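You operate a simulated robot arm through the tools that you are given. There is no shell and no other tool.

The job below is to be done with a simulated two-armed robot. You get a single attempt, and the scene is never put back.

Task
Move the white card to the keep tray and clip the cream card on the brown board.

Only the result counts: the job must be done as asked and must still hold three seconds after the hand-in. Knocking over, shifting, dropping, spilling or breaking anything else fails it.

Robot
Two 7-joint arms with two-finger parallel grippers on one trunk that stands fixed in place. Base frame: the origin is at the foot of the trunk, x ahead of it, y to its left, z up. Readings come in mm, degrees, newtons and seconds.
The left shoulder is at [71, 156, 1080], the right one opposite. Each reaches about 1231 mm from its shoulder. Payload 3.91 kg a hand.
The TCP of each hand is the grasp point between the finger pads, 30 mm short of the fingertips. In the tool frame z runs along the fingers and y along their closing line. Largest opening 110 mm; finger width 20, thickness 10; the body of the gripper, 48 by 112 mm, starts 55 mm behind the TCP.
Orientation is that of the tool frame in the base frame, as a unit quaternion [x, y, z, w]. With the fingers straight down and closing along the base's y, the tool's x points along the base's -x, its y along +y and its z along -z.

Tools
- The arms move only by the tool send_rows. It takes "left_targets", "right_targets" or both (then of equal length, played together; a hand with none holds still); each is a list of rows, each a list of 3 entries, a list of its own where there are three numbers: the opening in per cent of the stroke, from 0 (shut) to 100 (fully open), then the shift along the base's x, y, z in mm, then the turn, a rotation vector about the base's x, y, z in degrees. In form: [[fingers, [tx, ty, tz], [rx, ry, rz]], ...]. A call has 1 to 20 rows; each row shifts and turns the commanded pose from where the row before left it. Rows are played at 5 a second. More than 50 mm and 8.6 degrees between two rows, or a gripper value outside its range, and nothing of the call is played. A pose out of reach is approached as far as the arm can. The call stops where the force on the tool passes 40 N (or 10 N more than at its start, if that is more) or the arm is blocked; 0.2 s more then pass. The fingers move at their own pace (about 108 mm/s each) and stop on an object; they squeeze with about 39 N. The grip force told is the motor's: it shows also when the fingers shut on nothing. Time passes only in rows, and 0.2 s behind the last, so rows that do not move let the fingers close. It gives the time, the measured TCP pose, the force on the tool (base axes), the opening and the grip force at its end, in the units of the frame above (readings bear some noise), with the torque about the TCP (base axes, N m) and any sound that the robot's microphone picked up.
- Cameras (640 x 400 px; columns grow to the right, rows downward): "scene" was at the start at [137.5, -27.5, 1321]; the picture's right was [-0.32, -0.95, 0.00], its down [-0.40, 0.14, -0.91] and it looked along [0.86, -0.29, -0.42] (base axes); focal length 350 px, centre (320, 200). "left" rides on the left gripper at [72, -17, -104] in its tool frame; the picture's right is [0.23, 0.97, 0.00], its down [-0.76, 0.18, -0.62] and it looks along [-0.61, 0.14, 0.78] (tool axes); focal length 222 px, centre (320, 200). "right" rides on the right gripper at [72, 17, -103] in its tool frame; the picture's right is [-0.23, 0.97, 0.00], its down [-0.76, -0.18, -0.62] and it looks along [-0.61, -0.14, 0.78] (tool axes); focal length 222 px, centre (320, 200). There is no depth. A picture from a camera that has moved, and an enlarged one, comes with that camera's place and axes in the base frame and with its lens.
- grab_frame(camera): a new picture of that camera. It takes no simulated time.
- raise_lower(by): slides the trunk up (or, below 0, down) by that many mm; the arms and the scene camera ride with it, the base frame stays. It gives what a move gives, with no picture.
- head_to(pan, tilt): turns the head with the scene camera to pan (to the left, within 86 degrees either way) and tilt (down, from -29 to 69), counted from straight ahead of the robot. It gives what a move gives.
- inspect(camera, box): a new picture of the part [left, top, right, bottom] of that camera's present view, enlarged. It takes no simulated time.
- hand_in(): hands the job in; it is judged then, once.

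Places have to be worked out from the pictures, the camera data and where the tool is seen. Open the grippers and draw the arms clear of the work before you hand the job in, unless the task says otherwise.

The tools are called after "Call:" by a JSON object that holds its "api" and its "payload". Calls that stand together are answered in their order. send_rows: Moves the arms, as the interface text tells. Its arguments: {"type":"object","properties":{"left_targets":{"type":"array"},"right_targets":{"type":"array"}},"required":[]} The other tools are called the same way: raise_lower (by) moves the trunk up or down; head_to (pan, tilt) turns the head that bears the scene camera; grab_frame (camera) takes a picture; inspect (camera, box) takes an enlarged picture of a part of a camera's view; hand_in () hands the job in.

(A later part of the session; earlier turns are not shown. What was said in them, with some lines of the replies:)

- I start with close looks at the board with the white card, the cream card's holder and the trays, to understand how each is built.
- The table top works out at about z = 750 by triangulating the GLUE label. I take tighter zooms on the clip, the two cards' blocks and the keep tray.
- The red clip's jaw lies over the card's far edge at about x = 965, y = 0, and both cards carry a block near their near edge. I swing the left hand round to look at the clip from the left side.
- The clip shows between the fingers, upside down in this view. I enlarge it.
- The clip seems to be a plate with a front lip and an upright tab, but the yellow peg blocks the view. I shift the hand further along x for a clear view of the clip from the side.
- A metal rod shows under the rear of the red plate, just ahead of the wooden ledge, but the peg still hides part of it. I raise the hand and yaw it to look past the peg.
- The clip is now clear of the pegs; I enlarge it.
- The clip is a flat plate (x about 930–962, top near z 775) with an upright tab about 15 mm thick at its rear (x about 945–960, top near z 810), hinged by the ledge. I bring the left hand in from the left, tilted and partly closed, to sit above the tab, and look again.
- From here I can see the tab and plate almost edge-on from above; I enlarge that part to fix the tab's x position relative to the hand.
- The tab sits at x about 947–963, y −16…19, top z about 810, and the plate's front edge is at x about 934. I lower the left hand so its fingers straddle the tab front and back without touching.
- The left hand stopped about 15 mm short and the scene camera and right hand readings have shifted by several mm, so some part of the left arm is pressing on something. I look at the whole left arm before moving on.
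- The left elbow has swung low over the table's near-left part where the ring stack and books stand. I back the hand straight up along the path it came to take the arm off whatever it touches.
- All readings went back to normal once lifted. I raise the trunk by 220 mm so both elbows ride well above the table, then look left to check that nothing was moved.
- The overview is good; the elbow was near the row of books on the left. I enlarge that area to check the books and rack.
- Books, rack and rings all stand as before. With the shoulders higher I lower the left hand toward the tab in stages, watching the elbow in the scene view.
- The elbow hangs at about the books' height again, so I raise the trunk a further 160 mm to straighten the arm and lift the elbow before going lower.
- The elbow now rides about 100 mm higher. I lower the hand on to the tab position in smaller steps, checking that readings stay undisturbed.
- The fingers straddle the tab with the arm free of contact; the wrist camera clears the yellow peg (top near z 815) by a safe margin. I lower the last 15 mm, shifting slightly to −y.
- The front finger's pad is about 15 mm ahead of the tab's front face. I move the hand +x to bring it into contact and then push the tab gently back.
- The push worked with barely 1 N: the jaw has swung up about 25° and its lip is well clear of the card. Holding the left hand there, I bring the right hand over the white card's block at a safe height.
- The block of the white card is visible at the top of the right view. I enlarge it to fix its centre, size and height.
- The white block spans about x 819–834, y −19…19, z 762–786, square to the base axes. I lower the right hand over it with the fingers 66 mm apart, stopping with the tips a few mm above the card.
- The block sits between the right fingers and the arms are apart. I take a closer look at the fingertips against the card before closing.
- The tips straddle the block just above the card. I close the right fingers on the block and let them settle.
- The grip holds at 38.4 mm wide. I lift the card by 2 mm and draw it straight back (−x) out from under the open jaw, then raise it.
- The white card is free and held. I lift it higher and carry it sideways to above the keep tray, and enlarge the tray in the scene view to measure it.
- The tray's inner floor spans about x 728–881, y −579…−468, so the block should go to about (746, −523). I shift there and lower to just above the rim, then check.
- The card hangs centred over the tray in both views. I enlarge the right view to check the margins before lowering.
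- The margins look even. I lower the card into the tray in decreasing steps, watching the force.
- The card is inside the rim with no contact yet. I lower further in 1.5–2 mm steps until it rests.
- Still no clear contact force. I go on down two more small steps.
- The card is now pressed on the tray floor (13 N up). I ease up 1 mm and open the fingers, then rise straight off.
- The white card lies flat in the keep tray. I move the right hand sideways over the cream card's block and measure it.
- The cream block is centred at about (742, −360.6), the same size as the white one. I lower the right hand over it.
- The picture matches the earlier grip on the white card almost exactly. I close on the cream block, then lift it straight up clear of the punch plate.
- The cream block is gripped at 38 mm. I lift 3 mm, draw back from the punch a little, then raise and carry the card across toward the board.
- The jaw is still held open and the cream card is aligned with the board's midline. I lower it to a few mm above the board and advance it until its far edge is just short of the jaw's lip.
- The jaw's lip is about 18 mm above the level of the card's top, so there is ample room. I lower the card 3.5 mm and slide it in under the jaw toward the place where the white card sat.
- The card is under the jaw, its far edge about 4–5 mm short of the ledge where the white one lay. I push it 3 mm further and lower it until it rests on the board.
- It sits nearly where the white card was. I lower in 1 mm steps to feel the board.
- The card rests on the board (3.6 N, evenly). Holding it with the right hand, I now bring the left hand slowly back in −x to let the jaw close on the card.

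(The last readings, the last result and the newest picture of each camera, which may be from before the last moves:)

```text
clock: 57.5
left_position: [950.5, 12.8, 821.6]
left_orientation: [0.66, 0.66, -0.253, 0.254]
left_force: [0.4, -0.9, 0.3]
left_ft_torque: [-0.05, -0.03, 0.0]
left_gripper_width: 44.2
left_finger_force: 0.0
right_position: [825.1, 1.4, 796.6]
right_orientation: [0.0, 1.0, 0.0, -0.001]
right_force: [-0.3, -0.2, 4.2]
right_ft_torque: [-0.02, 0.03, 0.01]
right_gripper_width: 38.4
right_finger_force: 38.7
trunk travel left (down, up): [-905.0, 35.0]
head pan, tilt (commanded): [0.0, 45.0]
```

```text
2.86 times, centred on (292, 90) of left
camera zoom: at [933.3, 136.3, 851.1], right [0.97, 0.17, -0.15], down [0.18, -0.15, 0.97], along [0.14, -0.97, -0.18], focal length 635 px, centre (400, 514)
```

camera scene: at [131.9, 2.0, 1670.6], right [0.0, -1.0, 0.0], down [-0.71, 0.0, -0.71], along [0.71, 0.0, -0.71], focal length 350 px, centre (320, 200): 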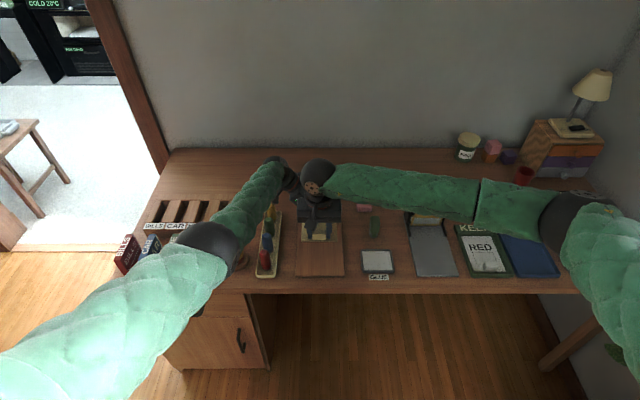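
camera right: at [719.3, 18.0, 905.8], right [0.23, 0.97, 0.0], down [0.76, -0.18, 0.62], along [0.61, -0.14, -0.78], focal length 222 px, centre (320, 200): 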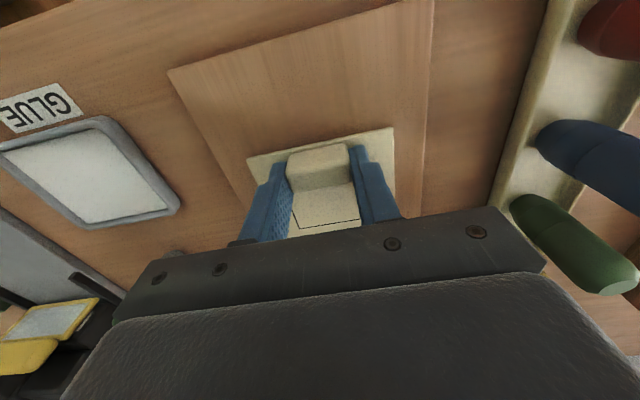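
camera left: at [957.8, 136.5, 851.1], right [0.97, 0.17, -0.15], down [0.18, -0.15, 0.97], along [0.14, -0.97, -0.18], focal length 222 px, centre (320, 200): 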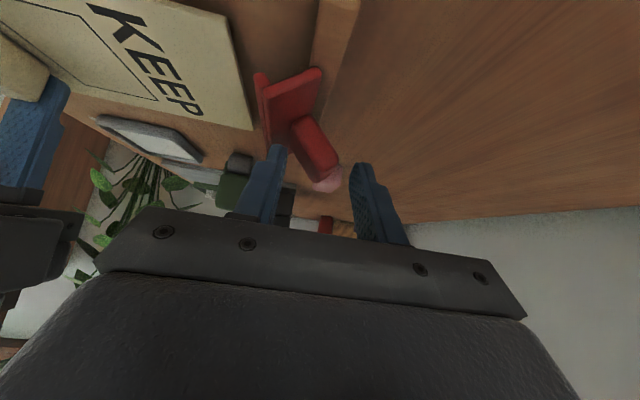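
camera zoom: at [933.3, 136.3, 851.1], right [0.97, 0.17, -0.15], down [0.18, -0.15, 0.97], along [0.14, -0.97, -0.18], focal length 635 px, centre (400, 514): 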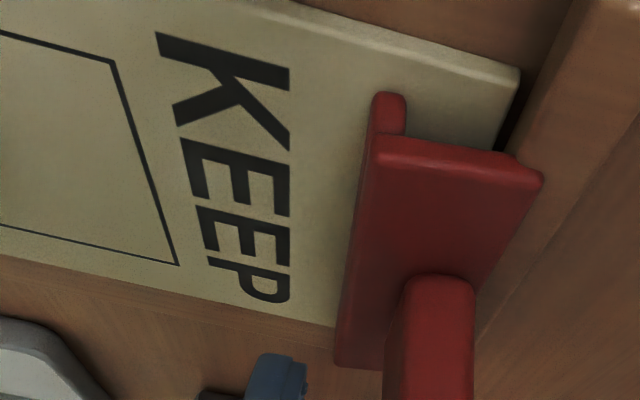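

The jaw has closed with its lip flat on the cream card. I ease the right hand, open its fingers and rise straight off the block.

Call:
{"api": "send_rows", "payload": {"right_targets": [[0, [0, 0, 0.5], [0, 0, 0]], [38, [0, 0, 0], [0, 0, 0]], [45, [0, 0, 0], [0, 0, 0]], [55, [0, 0, 0], [0, 0, 0]], [60, [0, 0, 0], [0, 0, 0]], [60, [0, 0, 5], [0, 0, 0]], [60, [0, 0, 15], [0, 0, 0]], [60, [0, 0, 30], [0, 0, 0]], [60, [0, 0, 40], [0, 0, 0]], [60, [-20, 0, 40], [0, 0, 0]], [60, [-20, 0, 40], [0, 0, 0]], [60, [0, 0, 0], [0, 0, 0]]]}}

Call:
{"api": "grab_frame", "payload": {"camera": "right"}}

Call:
{"api": "inspect", "payload": {"camera": "left", "box": [100, 0, 420, 200]}}

```text
clock: 60.1
left_position: [951.3, 13.4, 820.9]
left_orientation: [0.66, 0.66, -0.254, 0.253]
left_force: [0.0, -0.8, -0.1]
left_ft_torque: [0.0, -0.01, 0.0]
left_gripper_width: 43.9
left_finger_force: 0.1
right_position: [787.5, 1.5, 966.7]
right_orientation: [0.0, 1.0, 0.0, -0.001]
right_force: [-0.4, -0.9, -0.1]
right_ft_torque: [0.01, 0.03, 0.0]
right_gripper_width: 66.1
right_finger_force: 0.2
trunk travel left (down, up): [-905.0, 35.0]
head pan, tilt (commanded): [0.0, 45.0]
```

```text
taken
camera right: at [715.4, 18.6, 1070.4], right [0.23, 0.97, 0.0], down [0.76, -0.18, 0.62], along [0.61, -0.14, -0.78], focal length 222 px, centre (320, 200)
```

right: 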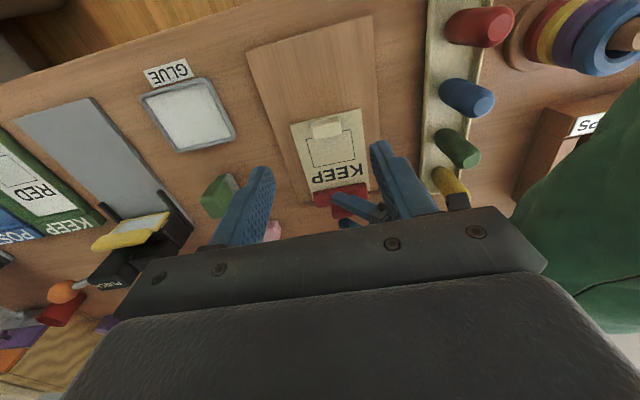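

```text
2.00 times, centred on (260, 100) of left
camera zoom: at [934.0, 136.4, 850.4], right [0.97, 0.17, -0.15], down [0.18, -0.15, 0.97], along [0.14, -0.97, -0.18], focal length 444 px, centre (440, 400)
```

zoom: 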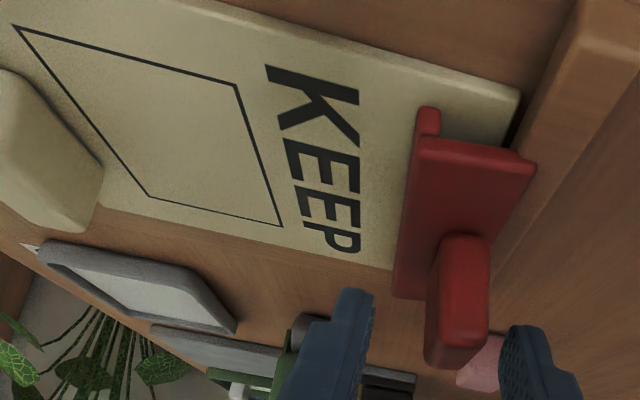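

The cream card stays put, clipped and flat. I take the right hand away up and to the right first.

Call:
{"api": "send_rows", "payload": {"right_targets": [[60, [0, -10, 40], [0, 0, 0]], [60, [-10, -40, 20], [0, 0, 0]], [60, [-10, -40, 20], [0, 0, 0]], [60, [-10, -40, 20], [0, 0, 0]], [60, [-10, -40, 20], [0, 0, 0]], [60, [-10, -40, 20], [0, 0, 0]], [60, [-10, -40, 20], [0, 0, 0]], [60, [-10, -40, 20], [0, 0, 0]], [60, [-10, -40, 20], [0, 0, 0]], [60, [-10, -40, 20], [0, 0, 0]], [60, [-10, -40, 20], [0, 0, 0]], [80, [-10, -40, 20], [0, 0, 0]], [100, [0, 0, 0], [0, 0, 0]]]}}

Call:
{"api": "grab_frame", "payload": {"camera": "scene"}}

```text
clock: 62.9
left_position: [951.2, 12.5, 820.9]
left_orientation: [0.661, 0.659, -0.254, 0.253]
left_force: [1.2, -0.1, 0.5]
left_ft_torque: [0.0, 0.02, 0.01]
left_gripper_width: 43.9
left_finger_force: 0.1
right_position: [677.7, -448.6, 1227.9]
right_orientation: [0.001, 1.0, -0.001, -0.002]
right_force: [-0.2, 0.4, -0.5]
right_ft_torque: [-0.03, 0.04, 0.0]
right_gripper_width: 109.8
right_finger_force: 0.0
trunk travel left (down, up): [-905.0, 35.0]
head pan, tilt (commanded): [0.0, 45.0]
```

```text
taken
camera scene: at [132.9, 2.6, 1670.5], right [0.0, -1.0, 0.0], down [-0.71, 0.0, -0.71], along [0.71, 0.0, -0.71], focal length 350 px, centre (320, 200)
```

scene: 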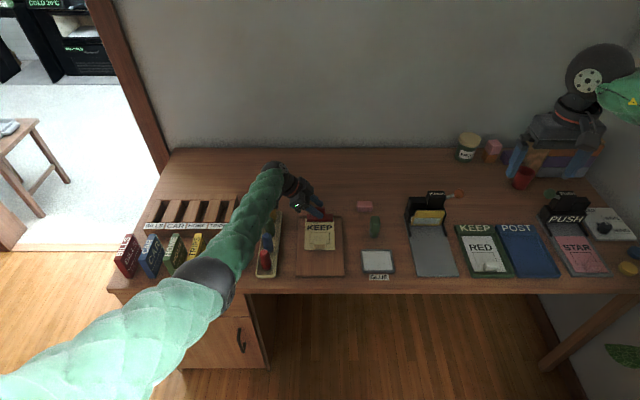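

The right hand is clear. I now raise the left hand straight up off the tab, starting gently.

Call:
{"api": "send_rows", "payload": {"left_targets": [[40, [0, 0, 5], [0, 0, 0]], [40, [0, 0, 10], [0, 0, 0]], [40, [0, 0, 15], [0, 0, 0]], [40, [0, 0, 25], [0, 0, 0]], [40, [0, 0, 35], [0, 0, 0]], [40, [0, 0, 40], [0, 0, 0]], [40, [0, 0, 40], [0, 0, 0]], [40, [0, 0, 40], [0, 0, 0]], [40, [0, 0, 40], [0, 0, 0]], [40, [0, 0, 0], [0, 0, 0]]]}}

Call:
{"api": "grab_frame", "payload": {"camera": "scene"}}

Call:
{"api": "inspect", "payload": {"camera": "scene", "box": [256, 190, 384, 270]}}

```text
clock: 65.1
left_position: [950.0, 11.9, 1072.0]
left_orientation: [0.66, 0.66, -0.254, 0.253]
left_force: [-0.1, 0.1, 0.1]
left_ft_torque: [-0.01, 0.02, 0.02]
left_gripper_width: 44.0
left_finger_force: 0.1
right_position: [676.4, -449.3, 1226.7]
right_orientation: [0.0, 1.0, 0.0, 0.0]
right_force: [0.5, -0.1, -0.4]
right_ft_torque: [-0.02, -0.03, -0.01]
right_gripper_width: 109.9
right_finger_force: 0.1
trunk travel left (down, up): [-905.0, 35.0]
head pan, tilt (commanded): [0.0, 45.0]
```

```text
taken
camera scene: at [132.1, 1.7, 1670.5], right [0.0, -1.0, 0.0], down [-0.71, 0.0, -0.71], along [0.71, 0.0, -0.71], focal length 350 px, centre (320, 200)
```

scene: 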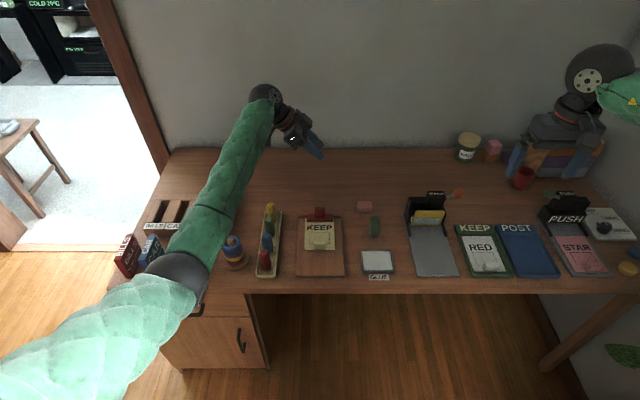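

```text
5.00 times, centred on (320, 230) of scene
camera zoom: at [132.1, 1.7, 1670.5], right [0.0, -1.0, 0.0], down [-0.71, 0.0, -0.71], along [0.71, 0.0, -0.71], focal length 1749 px, centre (320, 50)
```

zoom: 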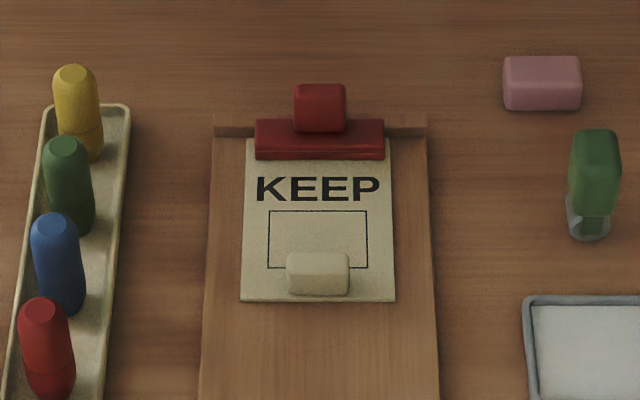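

The cream card is clipped squarely under the jaw and the board and pegs stand untouched. I take the left arm back up and away to its starting posture so it is clear, fingers open.

Call:
{"api": "send_rows", "payload": {"left_targets": [[40, [0, 0, 30], [8.4, 0, 0]], [40, [0, 5, 30], [8.4, 0, 0]], [50, [-5, 10, 25], [8.4, 0, 0]], [60, [-5, 15, 20], [8.4, 0, 0]], [70, [-5, 15, 20], [8.4, 0, 0]], [80, [-6, 15, 20], [0, 0, 8.2]], [90, [-6, 15, 20], [0, 0, 8.2]], [100, [-6, 15, 20], [0, 0, 8.2]], [100, [-6, 15, 20], [0, 0, 8.2]], [100, [-6, 15, 20], [0, 0, 8.2]], [100, [-6, 15, 20], [0, 0, 8.2]], [100, [-6, 15, 20], [0, 0, 8.2]], [100, [-7, 15, 20], [0, 0, 8.2]], [100, [-7, 15, 15], [0, 0, 8.2]], [100, [-7, 15, 15], [0, 0, 8.2]], [100, [-7, 13, 13], [0, 0, 8]], [100, [0, 0, 0], [0, 0, 0]]]}}

Call:
{"api": "grab_frame", "payload": {"camera": "scene"}}

Call:
{"api": "grab_frame", "payload": {"camera": "left"}}

```text
clock: 68.7
left_position: [865.1, 220.2, 1399.8]
left_orientation: [0.0, 1.0, 0.0, -0.001]
left_force: [0.4, 1.1, 0.6]
left_ft_torque: [0.01, -0.01, -0.01]
left_gripper_width: 109.9
left_finger_force: 0.0
right_position: [675.5, -449.7, 1228.0]
right_orientation: [0.0, 1.0, 0.0, -0.001]
right_force: [0.0, -0.1, -0.7]
right_ft_torque: [-0.01, 0.02, 0.01]
right_gripper_width: 109.8
right_finger_force: 0.1
trunk travel left (down, up): [-905.0, 35.0]
head pan, tilt (commanded): [0.0, 45.0]
```

```text
taken
camera scene: at [132.3, 1.4, 1670.5], right [0.0, -1.0, 0.0], down [-0.71, 0.0, -0.71], along [0.71, 0.0, -0.71], focal length 350 px, centre (320, 200)
```

scene: 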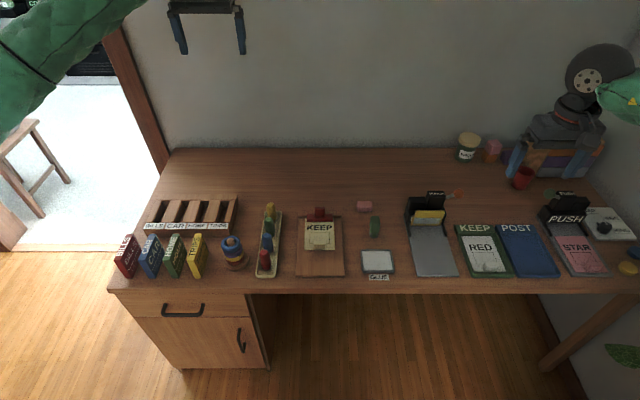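

```text
taken
camera left: at [793.9, 203.9, 1504.2], right [-0.23, 0.97, 0.0], down [0.76, 0.18, 0.62], along [0.61, 0.14, -0.78], focal length 222 px, centre (320, 200)
```

left: 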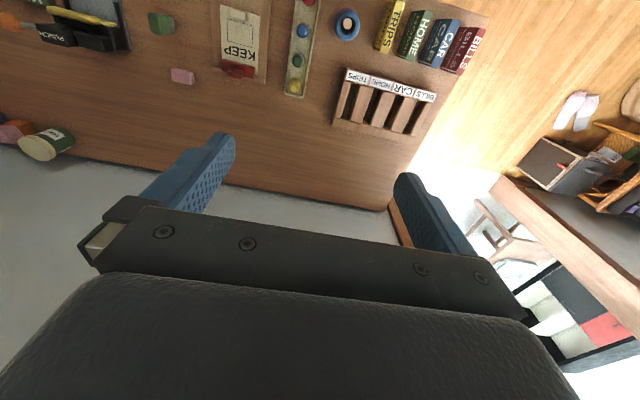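

Both arms are clear. I check the result and the surroundings closely: books and rings, the board, and the trays.

Call:
{"api": "inspect", "payload": {"camera": "scene", "box": [100, 185, 292, 305]}}

Call:
{"api": "inspect", "payload": {"camera": "scene", "box": [290, 190, 418, 290]}}

Call:
{"api": "inspect", "payload": {"camera": "scene", "box": [390, 180, 640, 300]}}

Call:
{"api": "inspect", "payload": {"camera": "left", "box": [200, 0, 500, 140]}}

```text
3.33 times, centred on (196, 245) of scene
camera zoom: at [132.3, 1.4, 1670.5], right [0.0, -1.0, 0.0], down [-0.71, 0.0, -0.71], along [0.71, 0.0, -0.71], focal length 1166 px, centre (733, 50)
```

zoom: 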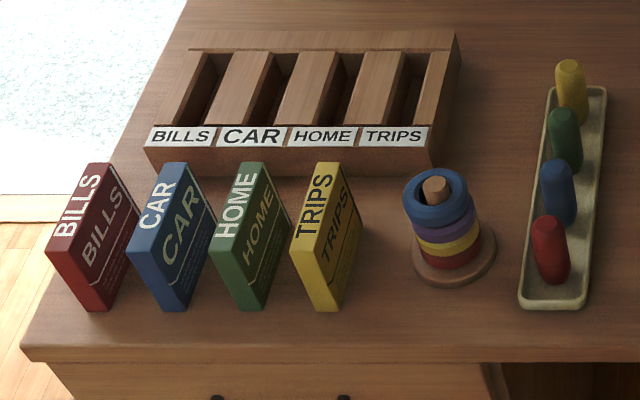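

```text
4.00 times, centred on (354, 240) of scene
camera zoom: at [132.3, 1.4, 1670.5], right [0.0, -1.0, 0.0], down [-0.71, 0.0, -0.71], along [0.71, 0.0, -0.71], focal length 1399 px, centre (184, 40)
```

zoom: 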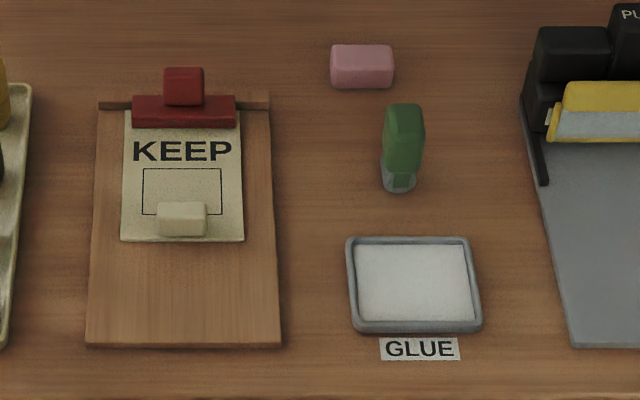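

```text
2.56 times, centred on (515, 240) of scene
camera zoom: at [132.3, 1.4, 1670.5], right [0.0, -1.0, 0.0], down [-0.71, 0.0, -0.71], along [0.71, 0.0, -0.71], focal length 895 px, centre (-179, 98)
```

zoom: 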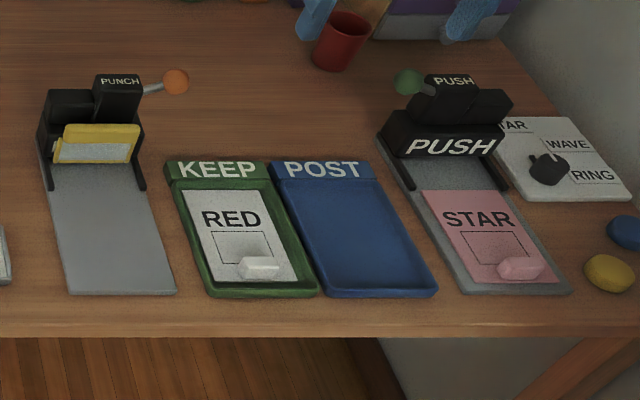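

```text
2.13 times, centred on (350, 70) of left
camera zoom: at [793.9, 203.9, 1504.2], right [-0.23, 0.97, 0.0], down [0.76, 0.18, 0.62], along [0.61, 0.14, -0.78], focal length 474 px, centre (256, 477)
```

zoom: 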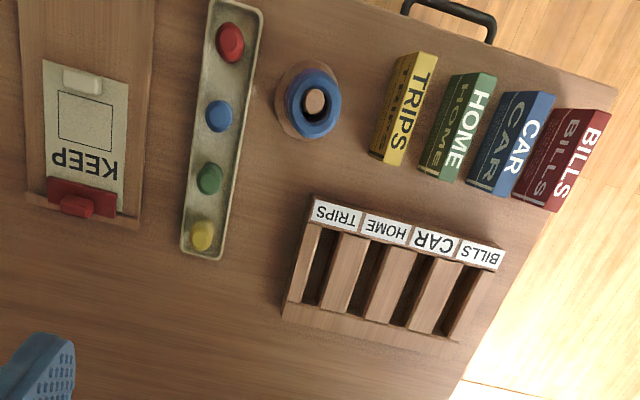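

The cream card is held under the red clip on the brown board. The white card lies flat in the keep tray, everything else stands in place, and both arms are clear with open grippers, so I hand the job in.

Call:
{"api": "hand_in", "payload": {}}

```text
The job is handed in.
```

I moved the white card to the keep tray and clipped the cream card on the brown board in its place. Then I handed the job in; it returned no verdict.

- **White card:** it lies flat inside the keep tray.
- **Cream card:** its far edge is under the red clip on the brown board, in nearly the same spot the white card held. The jaw rests on it.
- **Arm contact:** early on, part of the left arm pressed on something while the hand was going down. The hand stopped short and the robot's readings shifted by up to 9 mm. I backed off at once and the readings returned to normal. I didn't find out what it touched. The arm was near the books at the table's left end.
- **Everything else:** in the last pictures nothing had fallen or looked out of place, including those books. Positions I compared roughly with the opening pictures (the book rack and the TRIPS book) matched to within about 10 mm.

Before the hand-in, both grippers were open and both arms were clear of the work.
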